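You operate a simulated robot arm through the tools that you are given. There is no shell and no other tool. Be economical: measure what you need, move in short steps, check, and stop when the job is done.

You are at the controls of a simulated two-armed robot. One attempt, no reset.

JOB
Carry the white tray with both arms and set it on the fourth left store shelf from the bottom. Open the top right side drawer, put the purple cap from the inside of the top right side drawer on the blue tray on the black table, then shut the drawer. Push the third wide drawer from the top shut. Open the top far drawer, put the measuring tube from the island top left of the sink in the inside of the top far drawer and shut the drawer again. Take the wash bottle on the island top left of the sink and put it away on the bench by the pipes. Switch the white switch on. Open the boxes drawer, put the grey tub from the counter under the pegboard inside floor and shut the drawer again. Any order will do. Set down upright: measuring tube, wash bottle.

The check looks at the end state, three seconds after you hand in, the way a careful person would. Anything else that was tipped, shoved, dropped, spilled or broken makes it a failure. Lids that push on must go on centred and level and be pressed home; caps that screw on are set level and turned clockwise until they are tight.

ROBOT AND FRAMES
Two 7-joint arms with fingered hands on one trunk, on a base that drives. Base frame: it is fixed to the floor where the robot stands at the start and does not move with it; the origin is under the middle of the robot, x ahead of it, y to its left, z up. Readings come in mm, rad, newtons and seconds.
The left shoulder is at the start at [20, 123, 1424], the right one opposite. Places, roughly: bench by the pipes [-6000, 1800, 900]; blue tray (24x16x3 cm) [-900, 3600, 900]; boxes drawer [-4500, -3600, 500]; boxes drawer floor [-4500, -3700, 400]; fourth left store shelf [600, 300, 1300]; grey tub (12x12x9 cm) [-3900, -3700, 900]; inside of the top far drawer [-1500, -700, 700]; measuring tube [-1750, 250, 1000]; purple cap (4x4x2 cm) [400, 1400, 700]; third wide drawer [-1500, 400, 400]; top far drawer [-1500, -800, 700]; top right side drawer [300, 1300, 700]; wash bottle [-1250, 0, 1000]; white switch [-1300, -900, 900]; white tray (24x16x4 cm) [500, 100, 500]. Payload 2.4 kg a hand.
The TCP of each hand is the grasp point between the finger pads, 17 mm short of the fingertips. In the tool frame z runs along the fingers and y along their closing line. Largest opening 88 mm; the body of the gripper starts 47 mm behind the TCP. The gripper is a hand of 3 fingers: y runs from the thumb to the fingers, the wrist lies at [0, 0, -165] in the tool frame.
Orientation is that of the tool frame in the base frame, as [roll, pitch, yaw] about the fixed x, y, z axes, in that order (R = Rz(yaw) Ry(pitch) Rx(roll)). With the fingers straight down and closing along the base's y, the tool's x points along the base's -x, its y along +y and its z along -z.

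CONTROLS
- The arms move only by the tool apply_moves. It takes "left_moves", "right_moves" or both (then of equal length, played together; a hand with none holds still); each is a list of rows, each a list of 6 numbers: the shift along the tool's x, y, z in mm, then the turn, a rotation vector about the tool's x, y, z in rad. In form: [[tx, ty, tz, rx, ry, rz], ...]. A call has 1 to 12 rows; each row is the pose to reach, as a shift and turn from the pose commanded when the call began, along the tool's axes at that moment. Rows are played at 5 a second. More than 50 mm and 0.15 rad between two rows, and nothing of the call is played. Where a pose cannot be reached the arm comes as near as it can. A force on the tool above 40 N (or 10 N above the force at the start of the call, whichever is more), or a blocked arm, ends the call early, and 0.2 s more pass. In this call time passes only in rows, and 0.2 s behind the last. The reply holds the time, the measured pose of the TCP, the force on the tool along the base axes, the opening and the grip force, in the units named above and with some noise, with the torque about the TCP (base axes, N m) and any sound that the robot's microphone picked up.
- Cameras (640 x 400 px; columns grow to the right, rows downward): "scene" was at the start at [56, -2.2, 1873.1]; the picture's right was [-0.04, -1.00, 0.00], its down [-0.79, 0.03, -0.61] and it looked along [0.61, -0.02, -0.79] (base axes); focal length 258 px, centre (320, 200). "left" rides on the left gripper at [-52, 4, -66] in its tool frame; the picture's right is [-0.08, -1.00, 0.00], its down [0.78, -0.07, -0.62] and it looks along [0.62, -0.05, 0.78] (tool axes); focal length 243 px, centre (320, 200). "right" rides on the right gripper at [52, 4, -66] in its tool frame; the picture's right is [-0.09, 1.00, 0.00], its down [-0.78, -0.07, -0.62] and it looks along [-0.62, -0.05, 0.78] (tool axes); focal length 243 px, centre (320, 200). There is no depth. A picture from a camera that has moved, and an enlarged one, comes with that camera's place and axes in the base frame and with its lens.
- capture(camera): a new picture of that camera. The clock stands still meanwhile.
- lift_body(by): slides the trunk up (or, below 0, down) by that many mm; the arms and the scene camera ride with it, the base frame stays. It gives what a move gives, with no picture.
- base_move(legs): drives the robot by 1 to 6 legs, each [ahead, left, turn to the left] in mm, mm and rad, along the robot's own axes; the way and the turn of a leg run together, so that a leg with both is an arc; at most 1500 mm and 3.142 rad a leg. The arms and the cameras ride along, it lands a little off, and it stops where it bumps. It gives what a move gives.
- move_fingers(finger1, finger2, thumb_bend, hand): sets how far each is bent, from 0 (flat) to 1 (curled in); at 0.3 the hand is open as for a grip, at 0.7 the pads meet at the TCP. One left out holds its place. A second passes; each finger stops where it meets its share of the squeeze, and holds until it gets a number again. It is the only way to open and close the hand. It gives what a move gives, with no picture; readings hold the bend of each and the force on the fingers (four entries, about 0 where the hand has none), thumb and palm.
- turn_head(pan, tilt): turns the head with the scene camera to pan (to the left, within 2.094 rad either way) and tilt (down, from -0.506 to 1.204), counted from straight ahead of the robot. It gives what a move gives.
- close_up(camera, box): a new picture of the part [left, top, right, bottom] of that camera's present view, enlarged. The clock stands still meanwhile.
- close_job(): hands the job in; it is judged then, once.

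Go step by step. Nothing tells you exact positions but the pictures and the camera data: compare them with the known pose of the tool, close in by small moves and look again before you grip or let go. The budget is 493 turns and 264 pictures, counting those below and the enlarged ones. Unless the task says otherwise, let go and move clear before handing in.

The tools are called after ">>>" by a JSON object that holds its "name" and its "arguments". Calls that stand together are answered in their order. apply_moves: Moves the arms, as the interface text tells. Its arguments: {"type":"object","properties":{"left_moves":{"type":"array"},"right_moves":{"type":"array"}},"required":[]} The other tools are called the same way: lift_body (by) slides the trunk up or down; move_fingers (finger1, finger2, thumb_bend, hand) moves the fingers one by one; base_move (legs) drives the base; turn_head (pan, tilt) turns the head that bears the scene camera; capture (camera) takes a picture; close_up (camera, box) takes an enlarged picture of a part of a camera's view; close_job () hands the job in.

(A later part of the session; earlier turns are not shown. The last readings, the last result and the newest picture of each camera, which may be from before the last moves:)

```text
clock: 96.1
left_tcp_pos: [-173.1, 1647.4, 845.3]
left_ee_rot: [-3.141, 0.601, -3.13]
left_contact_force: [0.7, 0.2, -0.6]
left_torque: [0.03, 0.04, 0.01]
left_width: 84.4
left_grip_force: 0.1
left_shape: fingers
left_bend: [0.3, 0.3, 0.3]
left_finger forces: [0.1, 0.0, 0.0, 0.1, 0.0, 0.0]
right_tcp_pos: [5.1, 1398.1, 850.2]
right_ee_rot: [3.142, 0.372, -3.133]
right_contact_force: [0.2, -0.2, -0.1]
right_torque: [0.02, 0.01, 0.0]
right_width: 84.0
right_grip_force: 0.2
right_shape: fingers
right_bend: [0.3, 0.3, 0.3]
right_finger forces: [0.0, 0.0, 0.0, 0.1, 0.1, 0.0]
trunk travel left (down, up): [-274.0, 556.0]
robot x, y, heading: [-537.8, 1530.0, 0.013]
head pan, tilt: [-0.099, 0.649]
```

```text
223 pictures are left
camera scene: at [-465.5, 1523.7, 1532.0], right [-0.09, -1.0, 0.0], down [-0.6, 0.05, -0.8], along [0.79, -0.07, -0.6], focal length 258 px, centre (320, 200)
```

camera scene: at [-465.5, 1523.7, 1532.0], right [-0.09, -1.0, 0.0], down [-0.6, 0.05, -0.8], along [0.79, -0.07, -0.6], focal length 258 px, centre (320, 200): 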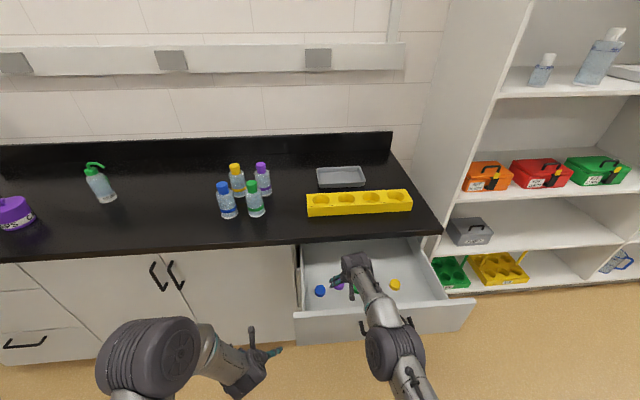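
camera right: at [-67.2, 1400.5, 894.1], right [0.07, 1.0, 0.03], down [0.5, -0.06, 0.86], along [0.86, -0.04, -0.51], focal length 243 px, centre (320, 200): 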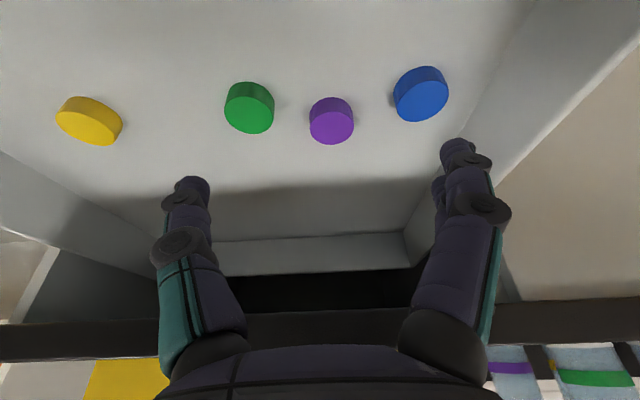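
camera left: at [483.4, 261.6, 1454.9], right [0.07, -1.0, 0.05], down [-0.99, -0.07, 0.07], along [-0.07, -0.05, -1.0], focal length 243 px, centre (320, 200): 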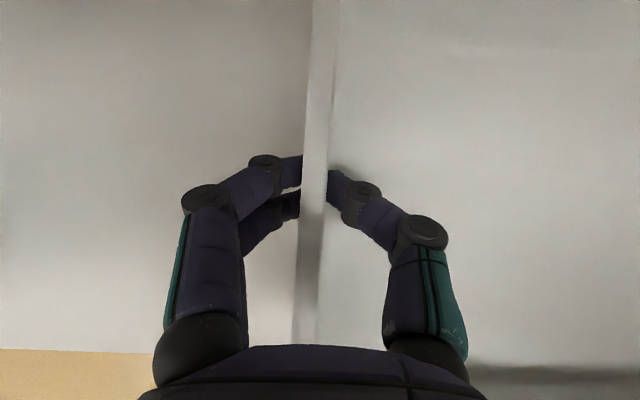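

My reach is capped at about 470 mm from shoulder to wrist. The cap is confirmed at (62, 1405), so I'll drive the base the rest of the way.

>>> {"name": "base_move", "arguments": {"legs": [[85, 0, -0.01]]}}

>>> {"name": "apply_moves", "arguments": {"right_moves": [[0, 0, -1, 0, 0, 0]]}}

```text
clock: 97.2
left_tcp_pos: [-84.6, 1645.6, 845.5]
left_ee_rot: [3.142, 0.599, 3.14]
left_contact_force: [-0.4, 0.1, 1.0]
left_torque: [0.04, -0.02, 0.02]
left_width: 84.2
left_grip_force: 0.1
left_shape: fingers
left_bend: [0.3, 0.3, 0.3]
left_finger forces: [0.1, 0.0, 0.0, 0.0, 0.0, 0.0]
right_tcp_pos: [91.0, 1391.9, 850.2]
right_ee_rot: [-3.141, 0.37, 3.14]
right_contact_force: [-0.2, 0.2, 0.4]
right_torque: [0.03, 0.01, 0.02]
right_width: 84.1
right_grip_force: 0.1
right_shape: fingers
right_bend: [0.3, 0.3, 0.3]
right_finger forces: [0.0, 0.1, 0.1, 0.1, 0.0, 0.0]
trunk travel left (down, up): [-274.0, 556.0]
robot x, y, heading: [-445.2, 1533.4, -0.002]
head pan, tilt: [-0.099, 0.649]
```

```text
clock: 97.6
left_tcp_pos: [-85.0, 1643.8, 845.8]
left_ee_rot: [3.141, 0.599, 3.141]
left_contact_force: [0.5, 0.3, 0.1]
left_torque: [0.02, -0.01, 0.02]
left_width: 83.8
left_grip_force: 0.0
left_shape: fingers
left_bend: [0.3, 0.3, 0.3]
left_finger forces: [0.0, 0.0, 0.0, 0.1, 0.0, 0.0]
right_tcp_pos: [90.0, 1392.6, 851.4]
right_ee_rot: [3.139, 0.373, 3.139]
right_contact_force: [0.7, 0.6, 0.8]
right_torque: [0.03, -0.03, 0.01]
right_width: 84.1
right_grip_force: 0.0
right_shape: fingers
right_bend: [0.3, 0.3, 0.3]
right_finger forces: [0.0, 0.0, 0.0, 0.1, 0.0, 0.0]
trunk travel left (down, up): [-274.0, 556.0]
robot x, y, heading: [-447.5, 1531.7, 0.001]
head pan, tilt: [-0.099, 0.649]
```

>>> {"name": "apply_moves", "arguments": {"right_moves": [[23, 7, 20, 0, 0, 0], [46, 13, 41, 0, 0, 0]]}}

>>> {"name": "capture", "arguments": {"camera": "right"}}

```text
clock: 98.2
left_tcp_pos: [-85.2, 1644.2, 844.3]
left_ee_rot: [-3.14, 0.601, -3.141]
left_contact_force: [0.1, -0.6, 0.3]
left_torque: [0.0, 0.0, 0.0]
left_width: 84.1
left_grip_force: 0.0
left_shape: fingers
left_bend: [0.3, 0.3, 0.3]
left_finger forces: [0.1, 0.1, 0.0, 0.0, 0.1, 0.0]
right_tcp_pos: [61.8, 1405.1, 796.2]
right_ee_rot: [-3.141, 0.372, 3.14]
right_contact_force: [-1.0, -0.4, 0.4]
right_torque: [0.03, 0.03, -0.02]
right_width: 84.0
right_grip_force: 0.1
right_shape: fingers
right_bend: [0.3, 0.3, 0.3]
right_finger forces: [0.1, 0.1, 0.1, 0.0, 0.0, 0.1]
trunk travel left (down, up): [-274.0, 556.0]
robot x, y, heading: [-447.0, 1535.1, -0.001]
head pan, tilt: [-0.099, 0.649]
```

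```text
222 pictures are left
camera right: at [-9.6, 1409.8, 839.8], right [0.08, 1.0, 0.03], down [0.5, -0.07, 0.86], along [0.86, -0.05, -0.51], focal length 243 px, centre (320, 200)
```

right: 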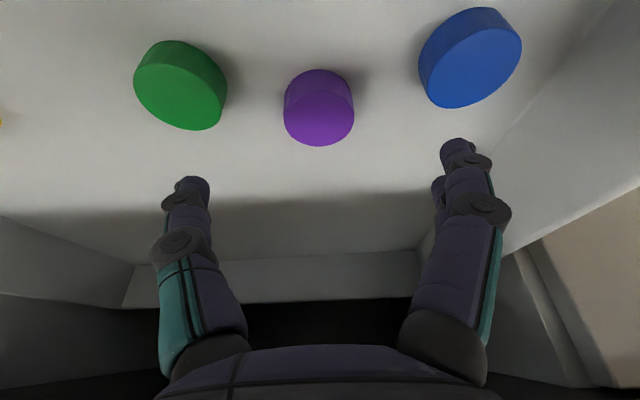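

I'll narrow the hand to fit between the neighbouring caps, then descend.

>>> {"name": "move_fingers", "arguments": {"hand": "right", "finger1": 0.42, "finger2": 0.42, "thumb_bend": 0.42}}

>>> {"name": "apply_moves", "arguments": {"right_moves": [[9, 2, 33, 0, 0, 0]]}}

>>> {"name": "capture", "arguments": {"camera": "right"}}

```text
clock: 99.2
left_tcp_pos: [-85.7, 1644.8, 845.4]
left_ee_rot: [-3.141, 0.6, -3.142]
left_contact_force: [-0.1, -0.1, -0.6]
left_torque: [-0.03, -0.03, 0.02]
left_width: 84.2
left_grip_force: 0.1
left_shape: fingers
left_bend: [0.3, 0.3, 0.3]
left_finger forces: [0.0, 0.1, 0.0, 0.0, 0.1, 0.0]
right_tcp_pos: [63.3, 1405.7, 796.0]
right_ee_rot: [-3.141, 0.372, 3.139]
right_contact_force: [0.7, 0.5, -1.1]
right_torque: [-0.02, 0.02, 0.03]
right_width: 58.6
right_grip_force: 0.1
right_shape: fingers
right_bend: [0.42, 0.42, 0.42]
right_finger forces: [0.0, 0.0, 0.1, 0.0, 0.0, 0.1]
trunk travel left (down, up): [-274.0, 556.0]
robot x, y, heading: [-445.7, 1536.3, 0.003]
head pan, tilt: [-0.099, 0.649]
```

```text
clock: 99.6
left_tcp_pos: [-84.7, 1644.2, 845.7]
left_ee_rot: [3.141, 0.599, -3.14]
left_contact_force: [0.6, 0.0, -0.4]
left_torque: [0.01, -0.03, -0.02]
left_width: 84.1
left_grip_force: 0.1
left_shape: fingers
left_bend: [0.3, 0.3, 0.3]
left_finger forces: [0.0, 0.0, 0.0, 0.0, 0.1, 0.0]
right_tcp_pos: [66.6, 1408.9, 762.1]
right_ee_rot: [3.141, 0.372, 3.14]
right_contact_force: [0.0, -0.9, -0.2]
right_torque: [-0.02, -0.01, 0.0]
right_width: 58.6
right_grip_force: 0.1
right_shape: fingers
right_bend: [0.42, 0.42, 0.42]
right_finger forces: [0.0, 0.0, 0.0, 0.0, 0.1, 0.0]
trunk travel left (down, up): [-274.0, 556.0]
robot x, y, heading: [-448.8, 1533.6, -0.001]
head pan, tilt: [-0.099, 0.649]
```

```text
221 pictures are left
camera right: at [-5.7, 1412.7, 805.8], right [0.08, 1.0, 0.03], down [0.5, -0.07, 0.86], along [0.86, -0.05, -0.51], focal length 243 px, centre (320, 200)
```

right: 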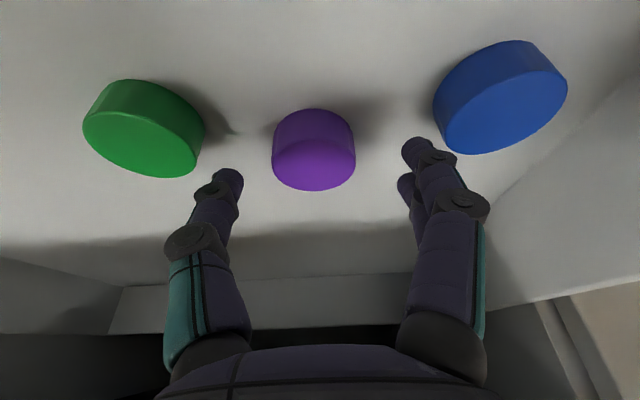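

>>> {"name": "apply_moves", "arguments": {"right_moves": [[0, -2, 9, 0, 0, 0], [0, -3, 19, 0, 0, 0]]}}

>>> {"name": "capture", "arguments": {"camera": "right"}}

```text
clock: 100.2
left_tcp_pos: [-85.5, 1644.2, 844.9]
left_ee_rot: [-3.14, 0.601, -3.141]
left_contact_force: [-0.2, -0.5, -0.7]
left_torque: [-0.02, -0.03, 0.05]
left_width: 83.9
left_grip_force: 0.1
left_shape: fingers
left_bend: [0.3, 0.3, 0.3]
left_finger forces: [0.1, 0.0, 0.0, 0.1, 0.0, 0.0]
right_tcp_pos: [63.9, 1403.4, 751.5]
right_ee_rot: [-3.14, 0.373, 3.14]
right_contact_force: [0.3, -0.1, 0.2]
right_torque: [-0.01, 0.01, 0.01]
right_width: 58.4
right_grip_force: 0.0
right_shape: fingers
right_bend: [0.42, 0.42, 0.42]
right_finger forces: [0.1, 0.0, 0.2, 0.0, 0.0, 0.0]
right hand out of reach, approached as far as the arm can: row 1, 2
trunk travel left (down, up): [-274.0, 556.0]
robot x, y, heading: [-448.6, 1532.1, 0.003]
head pan, tilt: [-0.099, 0.649]
```

```text
220 pictures are left
camera right: at [-8.4, 1407.2, 795.4], right [0.08, 1.0, 0.03], down [0.5, -0.07, 0.86], along [0.86, -0.05, -0.51], focal length 243 px, centre (320, 200)
```

right: 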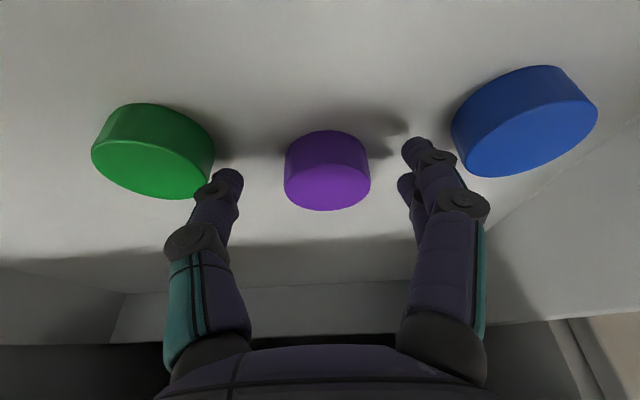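

>>> {"name": "base_move", "arguments": {"legs": [[13, 3, 0]]}}

>>> {"name": "lift_body", "arguments": {"by": -7}}

>>> {"name": "capture", "arguments": {"camera": "right"}}

```text
clock: 101.0
left_tcp_pos: [-72.2, 1647.0, 845.4]
left_ee_rot: [3.141, 0.599, -3.14]
left_contact_force: [0.3, 0.6, 0.4]
left_torque: [0.03, -0.01, -0.01]
left_width: 84.4
left_grip_force: 0.0
left_shape: fingers
left_bend: [0.3, 0.3, 0.3]
left_finger forces: [0.0, 0.0, 0.0, 0.1, 0.1, 0.0]
right_tcp_pos: [78.1, 1406.6, 751.2]
right_ee_rot: [-3.141, 0.373, 3.139]
right_contact_force: [0.2, -0.3, 0.4]
right_torque: [-0.02, 0.0, 0.0]
right_width: 58.6
right_grip_force: 0.1
right_shape: fingers
right_bend: [0.42, 0.42, 0.42]
right_finger forces: [0.0, 0.0, 0.1, 0.0, 0.0, 0.0]
trunk travel left (down, up): [-274.0, 556.0]
robot x, y, heading: [-433.9, 1534.8, 0.004]
head pan, tilt: [-0.099, 0.649]
```

```text
clock: 101.5
left_tcp_pos: [-72.7, 1648.2, 838.5]
left_ee_rot: [3.141, 0.601, 3.141]
left_contact_force: [-0.4, 0.1, -0.6]
left_torque: [-0.02, -0.01, 0.01]
left_width: 84.0
left_grip_force: 0.0
left_shape: fingers
left_bend: [0.3, 0.3, 0.3]
left_finger forces: [0.0, 0.1, 0.0, 0.1, 0.1, 0.1]
right_tcp_pos: [77.4, 1406.5, 744.9]
right_ee_rot: [3.139, 0.372, 3.141]
right_contact_force: [-0.2, -0.2, 0.1]
right_torque: [0.01, 0.0, -0.03]
right_width: 58.4
right_grip_force: 0.2
right_shape: fingers
right_bend: [0.42, 0.42, 0.42]
right_finger forces: [0.0, 0.1, 0.1, 0.0, 0.0, 0.1]
trunk travel left (down, up): [-267.0, 563.0]
robot x, y, heading: [-430.1, 1531.2, -0.003]
head pan, tilt: [-0.099, 0.649]
```

```text
219 pictures are left
camera right: at [4.4, 1410.2, 788.6], right [0.08, 1.0, 0.03], down [0.5, -0.07, 0.86], along [0.86, -0.05, -0.51], focal length 243 px, centre (320, 200)
```

right: 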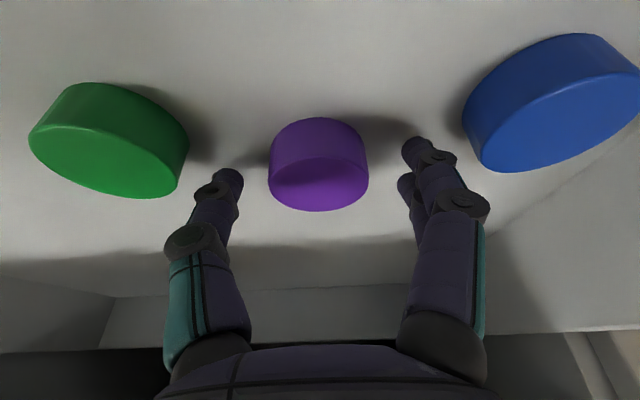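

>>> {"name": "lift_body", "arguments": {"by": -6}}

>>> {"name": "move_fingers", "arguments": {"hand": "right", "finger1": 0.8, "finger2": 0.8, "thumb_bend": 0.8}}

>>> {"name": "capture", "arguments": {"camera": "right"}}

```text
clock: 102.1
left_tcp_pos: [-72.9, 1648.4, 833.7]
left_ee_rot: [-3.14, 0.601, 3.141]
left_contact_force: [0.4, 0.3, -0.6]
left_torque: [0.01, 0.0, -0.02]
left_width: 84.0
left_grip_force: 0.1
left_shape: fingers
left_bend: [0.3, 0.3, 0.3]
left_finger forces: [0.0, 0.1, 0.0, 0.0, 0.1, 0.0]
right_tcp_pos: [78.5, 1405.7, 742.0]
right_ee_rot: [3.141, 0.377, 3.138]
right_contact_force: [1.6, -3.8, 22.0]
right_torque: [0.81, 0.02, -0.04]
right_width: 59.6
right_grip_force: 11.2
right_shape: fingers
right_bend: [0.46, 0.42, 0.42]
right_finger forces: [22.3, 0.0, 0.1, 0.1, 0.0, 0.0]
trunk travel left (down, up): [-261.0, 569.0]
robot x, y, heading: [-434.3, 1533.9, 0.001]
head pan, tilt: [-0.099, 0.649]
```

```text
clock: 103.1
left_tcp_pos: [-73.6, 1647.4, 832.2]
left_ee_rot: [3.141, 0.599, -3.141]
left_contact_force: [0.3, 0.7, -0.2]
left_torque: [-0.01, 0.01, 0.02]
left_width: 84.3
left_grip_force: 0.1
left_shape: fingers
left_bend: [0.3, 0.3, 0.3]
left_finger forces: [0.1, 0.0, 0.1, 0.0, 0.0, 0.0]
right_tcp_pos: [75.8, 1406.2, 739.9]
right_ee_rot: [-3.141, 0.372, 3.14]
right_contact_force: [-2.2, 4.9, 13.0]
right_torque: [0.32, 0.02, 0.04]
right_width: 26.4
right_grip_force: 22.1
right_shape: fingers
right_bend: [0.74, 0.61, 0.67]
right_finger forces: [15.5, 10.0, 0.1, 0.1, 18.2, 0.0]
trunk travel left (down, up): [-261.0, 569.0]
robot x, y, heading: [-432.3, 1530.9, 0.003]
head pan, tilt: [-0.099, 0.649]
```

```text
218 pictures are left
camera right: at [3.5, 1411.0, 783.0], right [0.08, 1.0, 0.03], down [0.5, -0.07, 0.86], along [0.86, -0.05, -0.51], focal length 243 px, centre (320, 200)
```

right: 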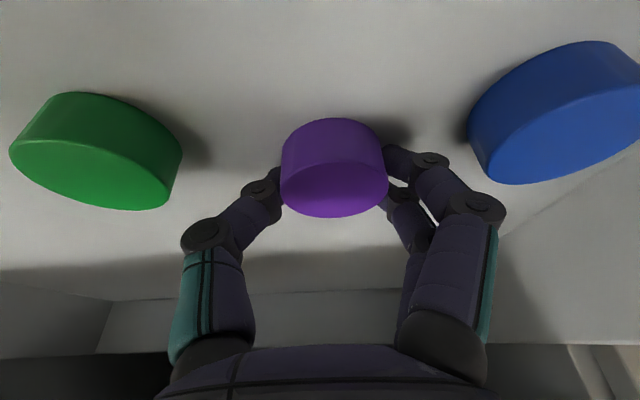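

A finger met the drawer floor, but the cap is now held between all three digits. Lifting gently.

>>> {"name": "lift_body", "arguments": {"by": 30}}

>>> {"name": "capture", "arguments": {"camera": "right"}}

```text
clock: 103.8
left_tcp_pos: [-72.4, 1647.9, 861.9]
left_ee_rot: [3.141, 0.6, 3.14]
left_contact_force: [-0.3, -0.8, 0.5]
left_torque: [-0.02, -0.02, 0.03]
left_width: 84.1
left_grip_force: 0.1
left_shape: fingers
left_bend: [0.3, 0.3, 0.3]
left_finger forces: [0.1, 0.0, 0.0, 0.1, 0.0, 0.0]
right_tcp_pos: [76.5, 1405.7, 767.8]
right_ee_rot: [-3.142, 0.371, 3.14]
right_contact_force: [0.1, 0.1, 0.1]
right_torque: [-0.02, -0.03, 0.0]
right_width: 26.6
right_grip_force: 15.2
right_shape: fingers
right_bend: [0.74, 0.63, 0.65]
right_finger forces: [8.2, 8.0, 0.0, 0.1, 16.0, 0.0]
trunk travel left (down, up): [-291.0, 539.0]
robot x, y, heading: [-431.7, 1532.8, 0.0]
head pan, tilt: [-0.099, 0.649]
```

```text
217 pictures are left
camera right: at [4.3, 1410.0, 812.2], right [0.08, 1.0, 0.03], down [0.5, -0.07, 0.86], along [0.86, -0.05, -0.51], focal length 243 px, centre (320, 200)
```

right: 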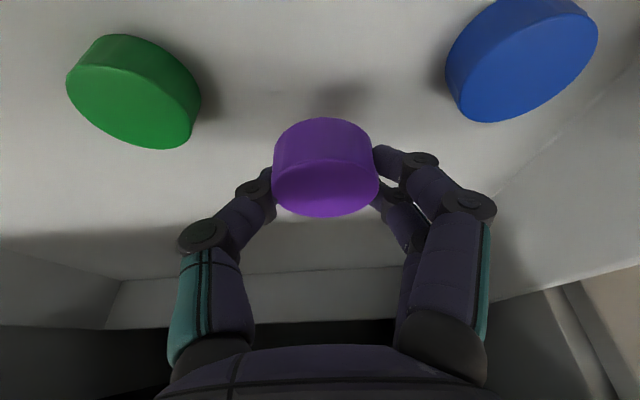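

The cap is held cleanly. I'll raise up, back away, tuck the right arm back and up, and set the left hand as a forward-pointing fist to push the drawer shut.

>>> {"name": "lift_body", "arguments": {"by": 220}}

>>> {"name": "base_move", "arguments": {"legs": [[-200, 0, 0]]}}

>>> {"name": "apply_moves", "arguments": {"right_moves": [[15, 0, -33, 0, 0, 0], [29, 0, -67, 0, 0, 0], [44, 0, -100, 0, 0, 0], [59, 0, -133, 0, 0, 0], [74, 0, -166, 0, 0, 0], [88, 0, -200, 0, 0, 0], [103, 0, -233, 0, 0, 0]], "left_moves": [[0, 0, 0, 0, -0.14, 0], [0, 0, 0, 0, -0.28, 0], [0, 0, 0, 0, -0.42, 0], [0, 0, 0, 0, -0.56, 0], [0, 0, 0, 0, -0.7, 0], [0, 0, 0, 0, -0.84, 0], [0, 0, 0, 0, -0.97, 0]]}}

>>> {"name": "move_fingers", "arguments": {"hand": "left", "finger1": 0.9, "finger2": 0.9, "thumb_bend": 0.9}}

>>> {"name": "capture", "arguments": {"camera": "scene"}}

```text
clock: 106.2
left_tcp_pos: [-72.2, 1646.9, 1081.8]
left_ee_rot: [3.141, 0.603, 3.142]
left_contact_force: [0.5, 0.5, 0.4]
left_torque: [0.0, 0.02, 0.02]
left_width: 84.0
left_grip_force: 0.1
left_shape: fingers
left_bend: [0.3, 0.3, 0.3]
left_finger forces: [0.0, 0.1, 0.1, 0.1, 0.0, 0.0]
right_tcp_pos: [76.9, 1406.1, 988.2]
right_ee_rot: [3.14, 0.373, 3.139]
right_contact_force: [0.0, -0.1, -0.3]
right_torque: [-0.02, 0.0, 0.02]
right_width: 26.1
right_grip_force: 16.0
right_shape: fingers
right_bend: [0.74, 0.63, 0.65]
right_finger forces: [8.1, 8.0, 0.0, 0.1, 16.0, 0.0]
trunk travel left (down, up): [-511.0, 319.0]
robot x, y, heading: [-432.0, 1536.6, -0.001]
head pan, tilt: [-0.099, 0.649]
```

```text
clock: 107.8
left_tcp_pos: [-274.7, 1647.7, 1082.5]
left_ee_rot: [-3.141, 0.599, 3.14]
left_contact_force: [0.8, 0.6, 0.6]
left_torque: [0.02, 0.02, -0.03]
left_width: 84.2
left_grip_force: 0.0
left_shape: fingers
left_bend: [0.3, 0.3, 0.3]
left_finger forces: [0.0, 0.1, 0.1, 0.0, 0.1, 0.0]
right_tcp_pos: [-124.6, 1406.3, 988.5]
right_ee_rot: [3.139, 0.372, -3.141]
right_contact_force: [0.6, -0.2, 0.6]
right_torque: [-0.02, -0.02, 0.0]
right_width: 26.5
right_grip_force: 16.4
right_shape: fingers
right_bend: [0.74, 0.63, 0.65]
right_finger forces: [8.1, 8.1, 0.0, 0.1, 15.9, 0.1]
trunk travel left (down, up): [-511.0, 319.0]
robot x, y, heading: [-632.9, 1535.3, 0.006]
head pan, tilt: [-0.099, 0.649]
```

```text
clock: 109.3
left_tcp_pos: [-274.5, 1649.8, 1084.2]
left_ee_rot: [-0.007, 1.569, -0.007]
left_contact_force: [0.3, -0.7, -0.6]
left_torque: [0.03, 0.01, -0.03]
left_width: 84.3
left_grip_force: 0.0
left_shape: fingers
left_bend: [0.3, 0.3, 0.3]
left_finger forces: [0.0, 0.0, 0.0, 0.0, 0.0, 0.0]
right_tcp_pos: [-305.0, 1406.9, 1168.4]
right_ee_rot: [3.141, 0.372, -3.141]
right_contact_force: [0.7, -0.1, -0.4]
right_torque: [-0.01, -0.01, -0.06]
right_width: 26.4
right_grip_force: 15.7
right_shape: fingers
right_bend: [0.74, 0.64, 0.65]
right_finger forces: [8.2, 8.2, 0.1, 0.0, 15.9, 0.1]
trunk travel left (down, up): [-511.0, 319.0]
robot x, y, heading: [-632.0, 1533.4, 0.001]
head pan, tilt: [-0.099, 0.649]
```

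```text
clock: 110.3
left_tcp_pos: [-273.3, 1648.7, 1083.0]
left_ee_rot: [2.914, 1.569, 2.914]
left_contact_force: [0.0, 0.8, -0.4]
left_torque: [-0.02, -0.03, 0.0]
left_width: 0.1
left_grip_force: 0.0
left_shape: fingers
left_bend: [0.86, 0.86, 0.86]
left_finger forces: [0.0, 0.0, 0.1, 0.1, 0.0, 0.0]
right_tcp_pos: [-304.4, 1407.8, 1166.9]
right_ee_rot: [3.14, 0.373, 3.141]
right_contact_force: [0.1, -0.1, 0.6]
right_torque: [-0.02, 0.05, 0.0]
right_width: 26.2
right_grip_force: 15.8
right_shape: fingers
right_bend: [0.74, 0.64, 0.65]
right_finger forces: [8.2, 8.3, 0.1, 0.0, 16.0, 0.0]
trunk travel left (down, up): [-511.0, 319.0]
robot x, y, heading: [-635.5, 1533.6, -0.002]
head pan, tilt: [-0.099, 0.649]
```

```text
216 pictures are left
camera scene: at [-566.5, 1526.5, 1768.9], right [-0.1, -1.0, 0.0], down [-0.6, 0.06, -0.8], along [0.79, -0.08, -0.6], focal length 258 px, centre (320, 200)
```

scene: 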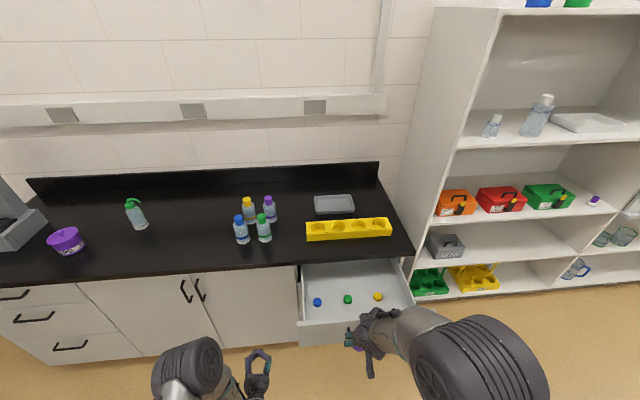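

>>> {"name": "apply_moves", "arguments": {"right_moves": [[-14, 0, -35, 0, 0, 0], [-27, 0, -70, 0, 0, 0], [-41, 0, -105, 0, 0, 0], [-54, 0, -140, 0, 0, 0]]}}

>>> {"name": "base_move", "arguments": {"legs": [[0, -343, 0]]}}

>>> {"name": "lift_body", "arguments": {"by": -318}}

>>> {"name": "base_move", "arguments": {"legs": [[110, 0, 0]]}}

>>> {"name": "capture", "arguments": {"camera": "scene"}}

>>> {"name": "capture", "arguments": {"camera": "left"}}

```text
clock: 111.3
left_tcp_pos: [-273.9, 1648.4, 1082.4]
left_ee_rot: [2.732, 1.57, 2.734]
left_contact_force: [0.5, -0.4, -0.8]
left_torque: [-0.02, 0.02, -0.01]
left_width: 0.1
left_grip_force: 0.1
left_shape: fingers
left_bend: [0.86, 0.86, 0.86]
left_finger forces: [0.2, 0.1, 0.0, 0.0, 0.0, 0.0]
right_tcp_pos: [-302.0, 1405.6, 1319.5]
right_ee_rot: [3.139, 0.375, 3.14]
right_contact_force: [-1.0, 0.3, 0.0]
right_torque: [0.01, 0.0, -0.01]
right_width: 26.4
right_grip_force: 15.4
right_shape: fingers
right_bend: [0.74, 0.64, 0.65]
right_finger forces: [8.2, 8.2, 0.0, 0.0, 15.8, 0.0]
trunk travel left (down, up): [-511.0, 319.0]
robot x, y, heading: [-628.4, 1534.6, -0.001]
head pan, tilt: [-0.099, 0.649]
```

```text
clock: 113.6
left_tcp_pos: [-273.9, 1307.2, 1082.0]
left_ee_rot: [2.426, 1.569, 2.421]
left_contact_force: [-0.1, -0.4, 0.2]
left_torque: [0.0, 0.01, 0.01]
left_width: 0.2
left_grip_force: 0.1
left_shape: fingers
left_bend: [0.86, 0.86, 0.86]
left_finger forces: [0.0, 0.1, 0.0, 0.0, 0.1, 0.1]
right_tcp_pos: [-304.5, 1063.9, 1318.6]
right_ee_rot: [3.141, 0.371, 3.134]
right_contact_force: [-0.5, -0.3, 0.3]
right_torque: [-0.01, 0.02, 0.01]
right_width: 26.6
right_grip_force: 16.0
right_shape: fingers
right_bend: [0.74, 0.64, 0.65]
right_finger forces: [8.3, 8.3, 0.0, 0.0, 15.7, 0.0]
trunk travel left (down, up): [-511.0, 319.0]
robot x, y, heading: [-638.1, 1198.3, -0.006]
head pan, tilt: [-0.099, 0.649]
```

```text
clock: 116.7
left_tcp_pos: [-273.0, 1306.2, 763.9]
left_ee_rot: [2.892, 1.569, 2.889]
left_contact_force: [-0.3, 0.1, 0.0]
left_torque: [0.03, -0.01, 0.0]
left_width: 0.0
left_grip_force: 0.0
left_shape: fingers
left_bend: [0.86, 0.86, 0.86]
left_finger forces: [0.0, 0.0, 0.1, 0.1, 0.0, 0.1]
right_tcp_pos: [-302.9, 1064.5, 1000.1]
right_ee_rot: [3.141, 0.372, 3.133]
right_contact_force: [0.5, 0.1, 0.0]
right_torque: [0.0, 0.0, 0.01]
right_width: 26.5
right_grip_force: 16.5
right_shape: fingers
right_bend: [0.74, 0.64, 0.65]
right_finger forces: [8.2, 8.2, 0.0, 0.0, 15.8, 0.0]
trunk travel left (down, up): [-193.0, 637.0]
robot x, y, heading: [-636.2, 1195.1, -0.009]
head pan, tilt: [-0.099, 0.649]
```

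```text
clock: 117.9
left_tcp_pos: [-162.7, 1306.8, 764.7]
left_ee_rot: [2.966, 1.569, 2.964]
left_contact_force: [0.8, 0.7, -0.3]
left_torque: [-0.03, 0.01, -0.01]
left_width: 0.1
left_grip_force: 0.0
left_shape: fingers
left_bend: [0.86, 0.86, 0.86]
left_finger forces: [0.0, 0.0, 0.0, 0.0, 0.0, 0.0]
right_tcp_pos: [-191.9, 1065.2, 1002.4]
right_ee_rot: [3.142, 0.37, 3.135]
right_contact_force: [-0.5, 0.2, 0.4]
right_torque: [-0.01, -0.01, 0.0]
right_width: 26.5
right_grip_force: 15.6
right_shape: fingers
right_bend: [0.74, 0.64, 0.65]
right_finger forces: [8.2, 8.1, 0.0, 0.0, 15.9, 0.1]
trunk travel left (down, up): [-193.0, 637.0]
robot x, y, heading: [-522.7, 1194.1, -0.002]
head pan, tilt: [-0.099, 0.649]
```

```text
215 pictures are left
camera scene: at [-455.5, 1186.7, 1450.8], right [-0.1, -0.99, 0.0], down [-0.6, 0.06, -0.8], along [0.79, -0.08, -0.61], focal length 258 px, centre (320, 200)
```

scene: 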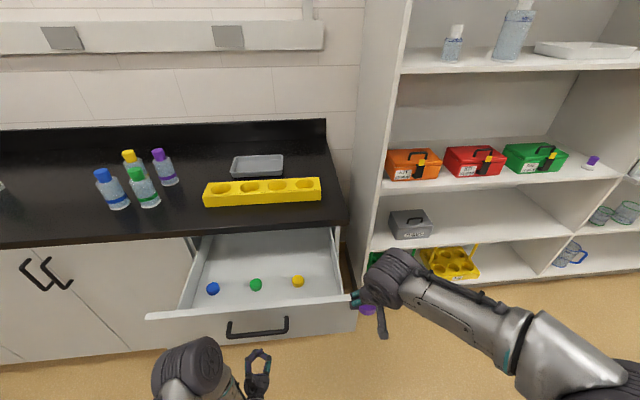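

```text
214 pictures are left
camera left: at [-227.9, 1311.2, 817.5], right [0.0, -1.0, 0.08], down [-0.62, -0.06, -0.78], along [0.78, -0.06, -0.62], focal length 243 px, centre (320, 200)
```

left: 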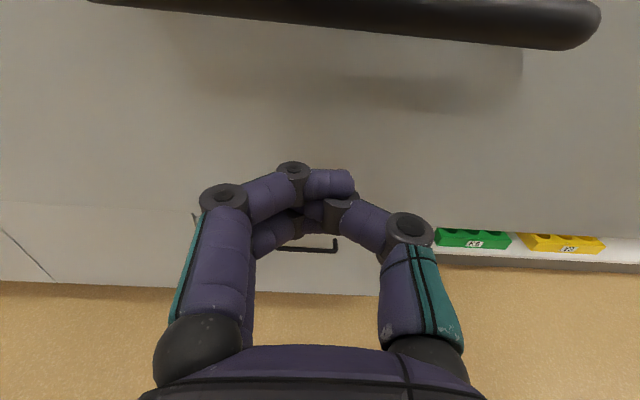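

The fist is below the handle and facing the drawer front. Pushing it shut.

>>> {"name": "base_move", "arguments": {"legs": [[290, 0, 0]]}}

>>> {"name": "capture", "arguments": {"camera": "scene"}}

```text
clock: 119.9
left_tcp_pos: [129.9, 1305.7, 763.5]
left_ee_rot: [2.944, 1.569, 2.941]
left_contact_force: [0.3, -0.4, 0.1]
left_torque: [0.01, 0.0, -0.01]
left_width: 0.2
left_grip_force: 0.0
left_shape: fingers
left_bend: [0.87, 0.87, 0.88]
left_finger forces: [0.0, 0.0, 0.0, 0.0, 0.1, 0.0]
right_tcp_pos: [99.4, 1063.5, 1001.3]
right_ee_rot: [-3.14, 0.373, 3.135]
right_contact_force: [0.1, 0.1, 0.4]
right_torque: [-0.03, -0.02, 0.01]
right_width: 26.5
right_grip_force: 16.5
right_shape: fingers
right_bend: [0.74, 0.64, 0.65]
right_finger forces: [8.2, 8.2, 0.1, 0.0, 15.8, 0.0]
trunk travel left (down, up): [-193.0, 637.0]
robot x, y, heading: [-236.1, 1193.5, -0.001]
head pan, tilt: [-0.099, 0.649]
```

```text
213 pictures are left
camera scene: at [-164.6, 1185.6, 1450.9], right [-0.1, -0.99, 0.0], down [-0.6, 0.06, -0.8], along [0.79, -0.08, -0.61], focal length 258 px, centre (320, 200)
```

scene: 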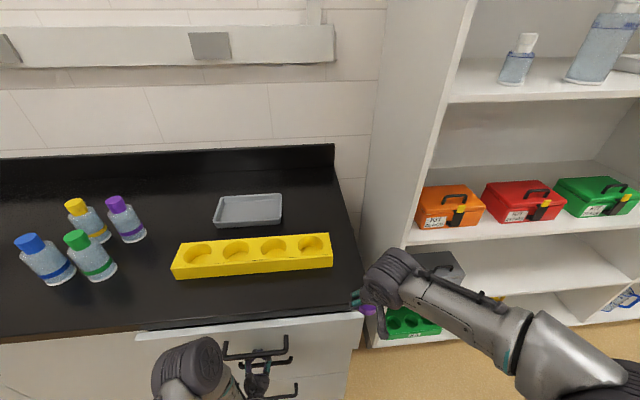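

Nearly closed. I'll finish with the arm.

>>> {"name": "apply_moves", "arguments": {"left_moves": [[0, 0, 15, 0, 0, 0], [0, 0, 30, 0, 0, 0], [0, 0, 45, 0, 0, 0], [0, 0, 60, 0, 0, 0]]}}

>>> {"name": "capture", "arguments": {"camera": "left"}}

>>> {"name": "capture", "arguments": {"camera": "scene"}}

```text
clock: 120.9
left_tcp_pos: [178.8, 1305.2, 762.9]
left_ee_rot: [3.058, 1.564, 3.054]
left_contact_force: [-28.1, 2.2, 8.9]
left_torque: [0.09, -0.04, 0.27]
left_width: 1.6
left_grip_force: 22.2
left_shape: fingers
left_bend: [0.89, 0.89, 0.93]
left_finger forces: [13.1, 12.2, 0.1, 0.0, 18.5, 0.0]
right_tcp_pos: [96.3, 1064.1, 1002.7]
right_ee_rot: [3.139, 0.376, 3.137]
right_contact_force: [0.1, -0.5, -0.3]
right_torque: [-0.04, 0.0, 0.02]
right_width: 26.4
right_grip_force: 16.3
right_shape: fingers
right_bend: [0.74, 0.64, 0.65]
right_finger forces: [8.2, 8.3, 0.0, 0.0, 15.8, 0.1]
trunk travel left (down, up): [-193.0, 637.0]
robot x, y, heading: [-236.7, 1193.1, -0.0]
head pan, tilt: [-0.099, 0.649]
stopped in row 4 (left hand): the force on the tool passed its limit at 49 N (the readings are from after the stop); the commanded pose is now the measured one
```

```text
212 pictures are left
camera left: at [112.7, 1309.9, 816.6], right [-0.01, -1.0, 0.08], down [-0.63, -0.06, -0.78], along [0.78, -0.06, -0.62], focal length 243 px, centre (320, 200)
```

left: 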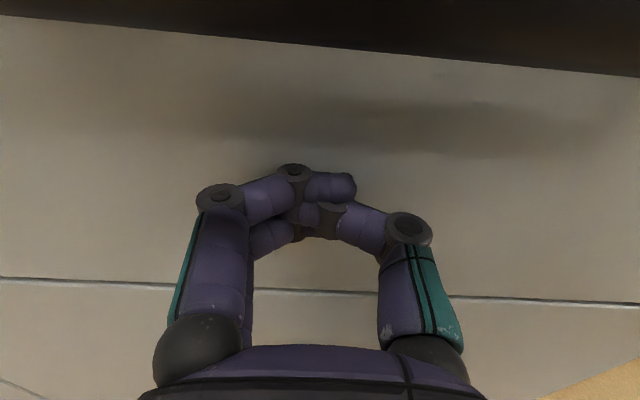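

```text
211 pictures are left
camera scene: at [-169.5, 1185.7, 1451.2], right [-0.1, -0.99, 0.0], down [-0.6, 0.06, -0.8], along [0.79, -0.08, -0.6], focal length 258 px, centre (320, 200)
```

scene: 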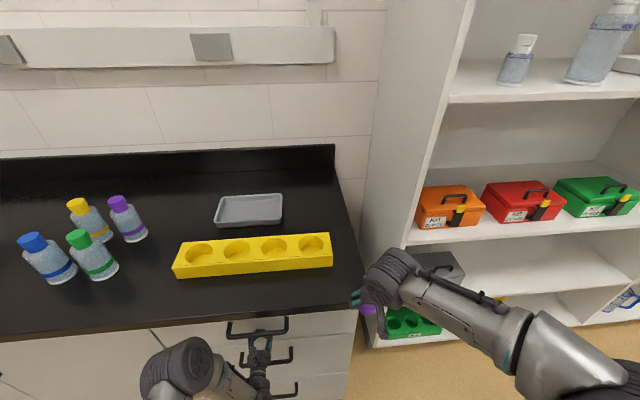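

The drawer is closed (firm stop). I'll back away and head for the black table by the far wall.

>>> {"name": "apply_moves", "arguments": {"left_moves": [[0, 0, -30, 0, 0, 0], [0, 0, -60, 0, 0, 0]]}}

>>> {"name": "base_move", "arguments": {"legs": [[-350, 0, 0], [0, 0, 1.57]]}}

>>> {"name": "turn_head", "arguments": {"pan": -0.9, "tilt": 0.6}}

>>> {"name": "capture", "arguments": {"camera": "scene"}}

>>> {"name": "turn_head", "arguments": {"pan": 0, "tilt": 0.35}}

>>> {"name": "capture", "arguments": {"camera": "scene"}}

```text
clock: 121.5
left_tcp_pos: [122.3, 1305.6, 763.3]
left_ee_rot: [3.075, 1.563, 3.071]
left_contact_force: [-0.7, 0.6, 0.0]
left_torque: [0.03, -0.01, 0.0]
left_width: 0.6
left_grip_force: 0.0
left_shape: fingers
left_bend: [0.87, 0.87, 0.88]
left_finger forces: [0.0, 0.1, 0.0, 0.0, 0.0, 0.0]
right_tcp_pos: [98.8, 1065.1, 1000.2]
right_ee_rot: [3.141, 0.372, 3.137]
right_contact_force: [-0.3, -0.4, -0.7]
right_torque: [0.04, 0.0, 0.0]
right_width: 26.4
right_grip_force: 16.4
right_shape: fingers
right_bend: [0.74, 0.64, 0.65]
right_finger forces: [8.2, 8.1, 0.1, 0.0, 15.8, 0.1]
trunk travel left (down, up): [-193.0, 637.0]
robot x, y, heading: [-230.3, 1196.9, -0.005]
head pan, tilt: [-0.099, 0.649]
```

```text
clock: 127.6
left_tcp_pos: [-690.2, 1547.7, 762.5]
left_ee_rot: [3.063, 1.562, -1.653]
left_contact_force: [-0.2, 0.7, 0.2]
left_torque: [0.0, 0.05, 0.0]
left_width: 0.4
left_grip_force: 0.1
left_shape: fingers
left_bend: [0.87, 0.87, 0.88]
left_finger forces: [0.1, 0.1, 0.1, 0.1, 0.1, 0.0]
right_tcp_pos: [-449.9, 1525.5, 1000.5]
right_ee_rot: [3.142, 0.373, -1.571]
right_contact_force: [-0.6, 0.5, 0.6]
right_torque: [0.0, 0.0, 0.02]
right_width: 26.6
right_grip_force: 16.3
right_shape: fingers
right_bend: [0.74, 0.64, 0.65]
right_finger forces: [8.2, 8.2, 0.1, 0.0, 15.7, 0.1]
trunk travel left (down, up): [-193.0, 637.0]
robot x, y, heading: [-582.6, 1195.9, 1.574]
head pan, tilt: [-0.099, 0.649]
```

```text
clock: 128.7
left_tcp_pos: [-690.7, 1547.9, 762.6]
left_ee_rot: [3.064, 1.563, -1.652]
left_contact_force: [-0.3, 0.0, -0.7]
left_torque: [-0.02, 0.01, 0.01]
left_width: 0.5
left_grip_force: 0.0
left_shape: fingers
left_bend: [0.87, 0.87, 0.88]
left_finger forces: [0.0, 0.0, 0.0, 0.0, 0.0, 0.0]
right_tcp_pos: [-449.4, 1527.3, 1000.6]
right_ee_rot: [3.14, 0.372, -1.571]
right_contact_force: [0.9, -0.3, 0.2]
right_torque: [0.05, 0.01, 0.01]
right_width: 26.6
right_grip_force: 16.0
right_shape: fingers
right_bend: [0.74, 0.64, 0.65]
right_finger forces: [8.1, 8.2, 0.0, 0.0, 15.7, 0.1]
trunk travel left (down, up): [-193.0, 637.0]
robot x, y, heading: [-579.9, 1193.3, 1.572]
head pan, tilt: [-0.901, 0.6]
```

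```text
210 pictures are left
camera scene: at [-507.6, 1230.2, 1455.2], right [0.62, -0.78, 0.0], down [-0.44, -0.35, -0.82], along [0.65, 0.51, -0.57], focal length 258 px, centre (320, 200)
```

scene: 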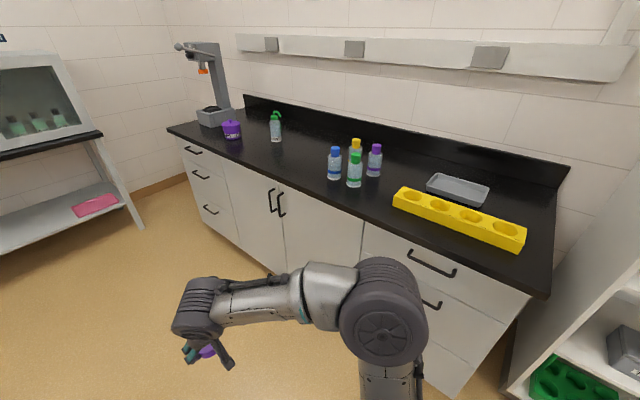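

```text
clock: 129.9
left_tcp_pos: [-690.0, 1549.0, 762.3]
left_ee_rot: [3.063, 1.563, -1.652]
left_contact_force: [-0.1, 0.5, -0.3]
left_torque: [0.0, -0.04, 0.0]
left_width: 0.7
left_grip_force: 0.1
left_shape: fingers
left_bend: [0.87, 0.87, 0.88]
left_finger forces: [0.0, 0.0, 0.0, 0.0, 0.1, 0.0]
right_tcp_pos: [-450.3, 1526.0, 1001.3]
right_ee_rot: [3.141, 0.371, -1.573]
right_contact_force: [-0.4, 0.1, 0.4]
right_torque: [-0.01, -0.01, -0.01]
right_width: 26.2
right_grip_force: 16.6
right_shape: fingers
right_bend: [0.74, 0.64, 0.65]
right_finger forces: [8.2, 8.2, 0.1, 0.1, 15.8, 0.0]
trunk travel left (down, up): [-193.0, 637.0]
robot x, y, heading: [-575.9, 1193.9, 1.567]
head pan, tilt: [0.0, 0.351]
```

```text
209 pictures are left
camera scene: at [-576.7, 1268.4, 1477.9], right [1.0, 0.0, 0.0], down [0.0, -0.34, -0.94], along [0.0, 0.94, -0.34], focal length 258 px, centre (320, 200)
```

scene: 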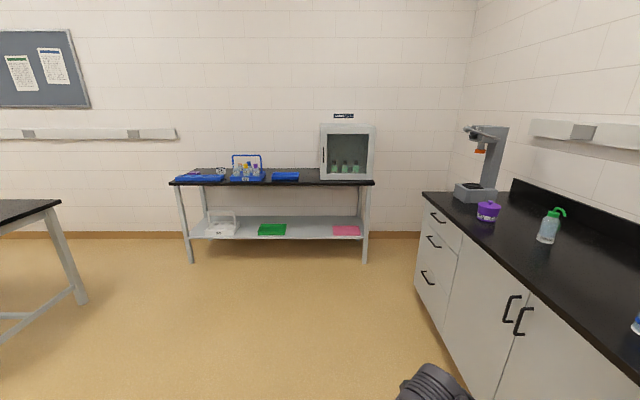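

The top drawer is shut. The blue tray is the right-hand one of the blue items on the black table, at x≈-900. I'll drive there with the hands raised.

>>> {"name": "lift_body", "arguments": {"by": 220}}

>>> {"name": "base_move", "arguments": {"legs": [[1350, 445, 0]]}}

>>> {"name": "turn_head", "arguments": {"pan": 0, "tilt": 0.6}}

>>> {"name": "capture", "arguments": {"camera": "scene"}}

```text
clock: 132.2
left_tcp_pos: [-690.9, 1547.1, 981.6]
left_ee_rot: [3.064, 1.561, -1.653]
left_contact_force: [-0.4, 0.0, 0.3]
left_torque: [0.01, 0.03, -0.01]
left_width: 0.2
left_grip_force: 0.0
left_shape: fingers
left_bend: [0.87, 0.87, 0.88]
left_finger forces: [0.0, 0.1, 0.0, 0.0, 0.0, 0.0]
right_tcp_pos: [-449.4, 1526.6, 1220.4]
right_ee_rot: [3.139, 0.371, -1.572]
right_contact_force: [0.1, -1.2, -0.5]
right_torque: [-0.04, -0.03, -0.01]
right_width: 26.6
right_grip_force: 16.3
right_shape: fingers
right_bend: [0.74, 0.64, 0.65]
right_finger forces: [8.1, 8.2, 0.0, 0.1, 15.8, 0.0]
trunk travel left (down, up): [-413.0, 417.0]
robot x, y, heading: [-579.2, 1194.5, 1.57]
head pan, tilt: [0.0, 0.351]
```

```text
clock: 139.1
left_tcp_pos: [-1139.4, 2853.5, 982.2]
left_ee_rot: [3.077, 1.562, -1.631]
left_contact_force: [0.7, -0.1, -0.4]
left_torque: [-0.01, -0.02, 0.01]
left_width: 0.2
left_grip_force: 0.1
left_shape: fingers
left_bend: [0.87, 0.87, 0.88]
left_finger forces: [0.0, 0.0, 0.0, 0.0, 0.0, 0.1]
right_tcp_pos: [-898.5, 2835.2, 1220.4]
right_ee_rot: [-3.141, 0.372, -1.564]
right_contact_force: [0.6, 0.4, 0.1]
right_torque: [0.04, -0.02, 0.0]
right_width: 26.6
right_grip_force: 15.2
right_shape: fingers
right_bend: [0.74, 0.64, 0.65]
right_finger forces: [8.1, 8.2, 0.0, 0.1, 15.8, 0.1]
trunk travel left (down, up): [-413.0, 417.0]
robot x, y, heading: [-1021.4, 2502.6, 1.579]
head pan, tilt: [0.0, 0.351]
```

```text
clock: 139.9
left_tcp_pos: [-1140.2, 2854.5, 981.8]
left_ee_rot: [3.075, 1.562, -1.636]
left_contact_force: [-1.2, -0.1, 0.4]
left_torque: [0.02, 0.03, -0.02]
left_width: 0.4
left_grip_force: 0.0
left_shape: fingers
left_bend: [0.87, 0.87, 0.88]
left_finger forces: [0.0, 0.0, 0.0, 0.0, 0.1, 0.0]
right_tcp_pos: [-897.1, 2834.6, 1219.4]
right_ee_rot: [3.139, 0.371, -1.564]
right_contact_force: [-0.7, -0.1, -0.1]
right_torque: [-0.02, -0.03, 0.01]
right_width: 26.5
right_grip_force: 16.2
right_shape: fingers
right_bend: [0.74, 0.64, 0.65]
right_finger forces: [8.2, 8.2, 0.0, 0.0, 15.9, 0.0]
trunk travel left (down, up): [-413.0, 417.0]
robot x, y, heading: [-1023.0, 2500.1, 1.579]
head pan, tilt: [0.0, 0.6]
```

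```text
208 pictures are left
camera scene: at [-1023.6, 2570.2, 1675.2], right [1.0, 0.01, 0.0], down [0.0, -0.56, -0.83], along [-0.01, 0.83, -0.56], focal length 258 px, centre (320, 200)
```

scene: 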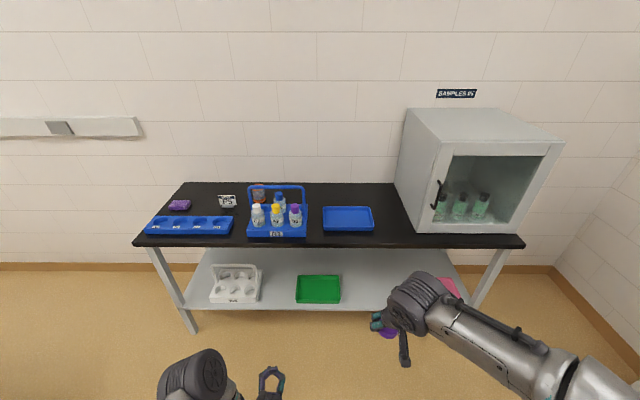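

The blue tray is centred near (-903, 3533). I'll tuck the left hand back, drive up to the table, then extend the right hand over the tray.

>>> {"name": "apply_moves", "arguments": {"left_moves": [[0, 0, -40, 0, 0, 0], [0, 0, -80, 0, 0, 0], [0, 0, -120, 0, 0, 0]]}}

>>> {"name": "base_move", "arguments": {"legs": [[540, 0, -0.008]]}}

>>> {"name": "apply_moves", "arguments": {"right_moves": [[-27, 0, 36, 0, 0, 0], [-54, 0, 71, 0, 0, 0], [-81, 0, 106, 0, 0, 0], [-100, 0, 140, 0, 0, 0]]}}

>>> {"name": "capture", "arguments": {"camera": "right"}}

>>> {"name": "capture", "arguments": {"camera": "scene"}}

```text
clock: 140.7
left_tcp_pos: [-1139.9, 2732.7, 983.9]
left_ee_rot: [2.933, 1.564, -1.773]
left_contact_force: [0.6, -0.6, 0.8]
left_torque: [0.01, 0.01, -0.01]
left_width: 0.5
left_grip_force: 0.0
left_shape: fingers
left_bend: [0.87, 0.87, 0.88]
left_finger forces: [0.1, 0.1, 0.0, 0.0, 0.0, 0.0]
right_tcp_pos: [-898.4, 2834.1, 1221.0]
right_ee_rot: [3.141, 0.372, -1.564]
right_contact_force: [0.9, 0.0, 0.6]
right_torque: [0.03, -0.03, -0.02]
right_width: 26.4
right_grip_force: 16.8
right_shape: fingers
right_bend: [0.74, 0.64, 0.65]
right_finger forces: [8.2, 8.2, 0.0, 0.0, 15.8, 0.0]
trunk travel left (down, up): [-413.0, 417.0]
robot x, y, heading: [-1023.3, 2501.0, 1.577]
head pan, tilt: [0.0, 0.6]
```

```text
clock: 143.8
left_tcp_pos: [-1137.9, 3277.3, 983.5]
left_ee_rot: [3.074, 1.561, -1.646]
left_contact_force: [0.1, -0.1, -0.1]
left_torque: [-0.01, 0.02, -0.02]
left_width: 0.4
left_grip_force: 0.0
left_shape: fingers
left_bend: [0.87, 0.87, 0.88]
left_finger forces: [0.0, 0.1, 0.0, 0.0, 0.0, 0.0]
right_tcp_pos: [-895.8, 3375.1, 1219.8]
right_ee_rot: [3.14, 0.37, -1.576]
right_contact_force: [-0.1, 1.0, -0.8]
right_torque: [-0.02, 0.0, -0.02]
right_width: 26.8
right_grip_force: 16.2
right_shape: fingers
right_bend: [0.74, 0.64, 0.65]
right_finger forces: [8.2, 8.2, 0.0, 0.0, 15.8, 0.0]
trunk travel left (down, up): [-413.0, 417.0]
robot x, y, heading: [-1022.5, 3043.2, 1.568]
head pan, tilt: [0.0, 0.6]
```

```text
clock: 144.8
left_tcp_pos: [-1138.3, 3277.2, 981.9]
left_ee_rot: [3.07, 1.562, -1.649]
left_contact_force: [0.6, 0.7, 0.0]
left_torque: [-0.01, 0.03, 0.03]
left_width: 0.4
left_grip_force: 0.1
left_shape: fingers
left_bend: [0.87, 0.87, 0.88]
left_finger forces: [0.0, 0.0, 0.0, 0.1, 0.1, 0.1]
right_tcp_pos: [-893.4, 3521.6, 1127.0]
right_ee_rot: [-3.141, 0.372, -1.576]
right_contact_force: [-0.1, -0.2, 0.2]
right_torque: [0.0, 0.04, 0.0]
right_width: 26.3
right_grip_force: 16.0
right_shape: fingers
right_bend: [0.74, 0.64, 0.65]
right_finger forces: [8.1, 8.4, 0.1, 0.0, 15.7, 0.0]
trunk travel left (down, up): [-413.0, 417.0]
robot x, y, heading: [-1024.4, 3039.0, 1.569]
head pan, tilt: [0.0, 0.6]
```

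```text
207 pictures are left
camera right: at [-897.9, 3447.9, 1169.8], right [-1.0, 0.08, 0.03], down [0.07, 0.5, 0.86], along [0.06, 0.86, -0.51], focal length 243 px, centre (320, 200)
```

right: 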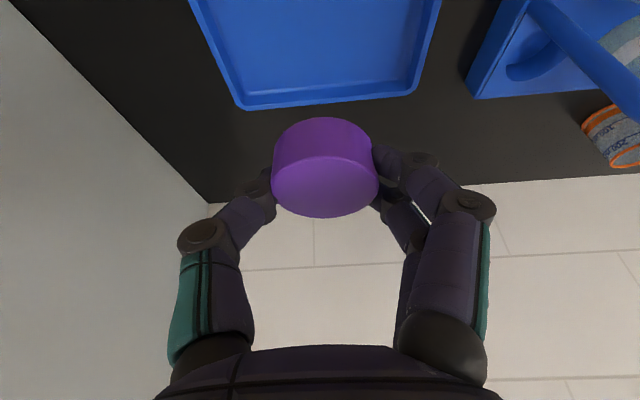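

```text
206 pictures are left
camera scene: at [-1023.8, 3113.3, 1675.1], right [1.0, 0.0, 0.0], down [0.0, -0.57, -0.82], along [0.0, 0.82, -0.57], focal length 258 px, centre (320, 200)
```

scene: 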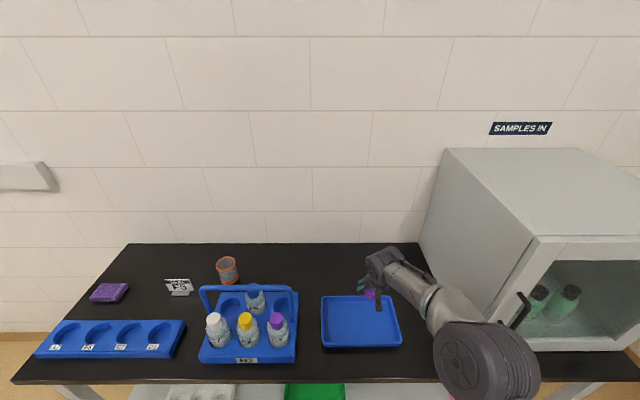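

>>> {"name": "apply_moves", "arguments": {"right_moves": [[-39, 0, 15, 0, 0, 0]]}}

>>> {"name": "lift_body", "arguments": {"by": -150}}

>>> {"name": "capture", "arguments": {"camera": "right"}}

>>> {"name": "close_up", "arguments": {"camera": "scene", "box": [280, 200, 520, 350]}}

```text
clock: 145.2
left_tcp_pos: [-1137.6, 3279.2, 982.6]
left_ee_rot: [3.099, 1.562, -1.621]
left_contact_force: [0.2, -1.3, -0.4]
left_torque: [0.02, -0.01, -0.01]
left_width: 0.3
left_grip_force: 0.0
left_shape: fingers
left_bend: [0.87, 0.87, 0.88]
left_finger forces: [0.0, 0.0, 0.0, 0.0, 0.0, 0.0]
right_tcp_pos: [-892.0, 3560.5, 1125.4]
right_ee_rot: [-3.14, 0.369, -1.574]
right_contact_force: [-0.3, -0.2, 0.0]
right_torque: [0.0, -0.02, 0.01]
right_width: 26.4
right_grip_force: 16.3
right_shape: fingers
right_bend: [0.74, 0.64, 0.65]
right_finger forces: [8.1, 8.3, 0.0, 0.1, 15.7, 0.0]
trunk travel left (down, up): [-413.0, 417.0]
robot x, y, heading: [-1025.5, 3041.5, 1.571]
head pan, tilt: [0.0, 0.6]
```

```text
clock: 147.0
left_tcp_pos: [-1138.5, 3276.9, 832.5]
left_ee_rot: [3.07, 1.562, -1.65]
left_contact_force: [0.6, -0.3, 0.5]
left_torque: [0.0, -0.01, 0.01]
left_width: 0.2
left_grip_force: 0.2
left_shape: fingers
left_bend: [0.87, 0.87, 0.88]
left_finger forces: [0.1, 0.0, 0.0, 0.0, 0.0, 0.0]
right_tcp_pos: [-892.2, 3559.0, 975.7]
right_ee_rot: [3.14, 0.372, -1.576]
right_contact_force: [-0.1, 0.1, -0.8]
right_torque: [0.0, -0.01, 0.0]
right_width: 26.3
right_grip_force: 16.4
right_shape: fingers
right_bend: [0.74, 0.64, 0.65]
right_finger forces: [8.2, 8.3, 0.0, 0.1, 15.9, 0.0]
trunk travel left (down, up): [-263.0, 567.0]
robot x, y, heading: [-1023.3, 3045.5, 1.565]
head pan, tilt: [0.0, 0.6]
```

```text
205 pictures are left
camera right: at [-896.8, 3487.9, 1020.4], right [-1.0, 0.08, 0.03], down [0.07, 0.5, 0.86], along [0.06, 0.86, -0.51], focal length 243 px, centre (320, 200)
```

right: 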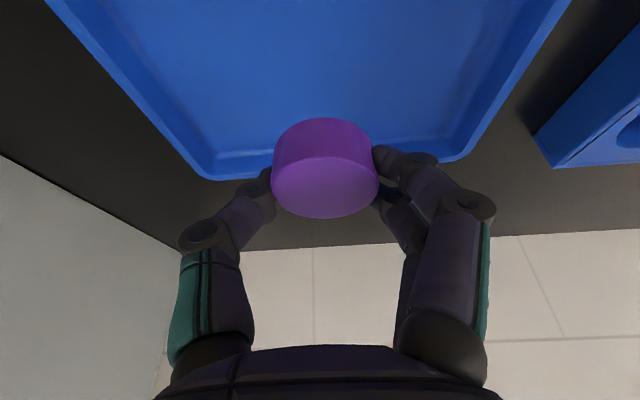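

```text
2.67 times, centred on (400, 275) of scene
camera zoom: at [-1023.8, 3112.7, 1525.3], right [1.0, 0.0, 0.0], down [0.0, -0.57, -0.82], along [0.0, 0.82, -0.57], focal length 688 px, centre (107, 0)
```

zoom: 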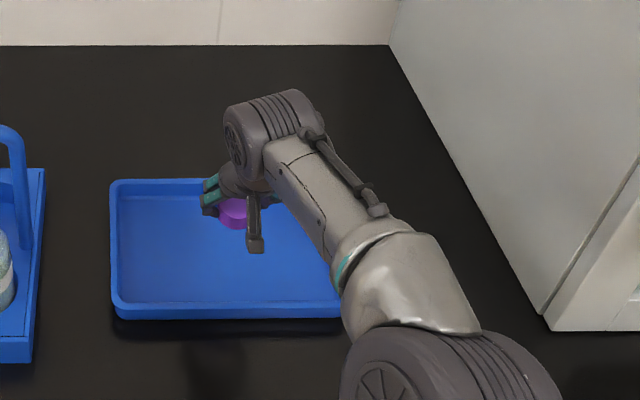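

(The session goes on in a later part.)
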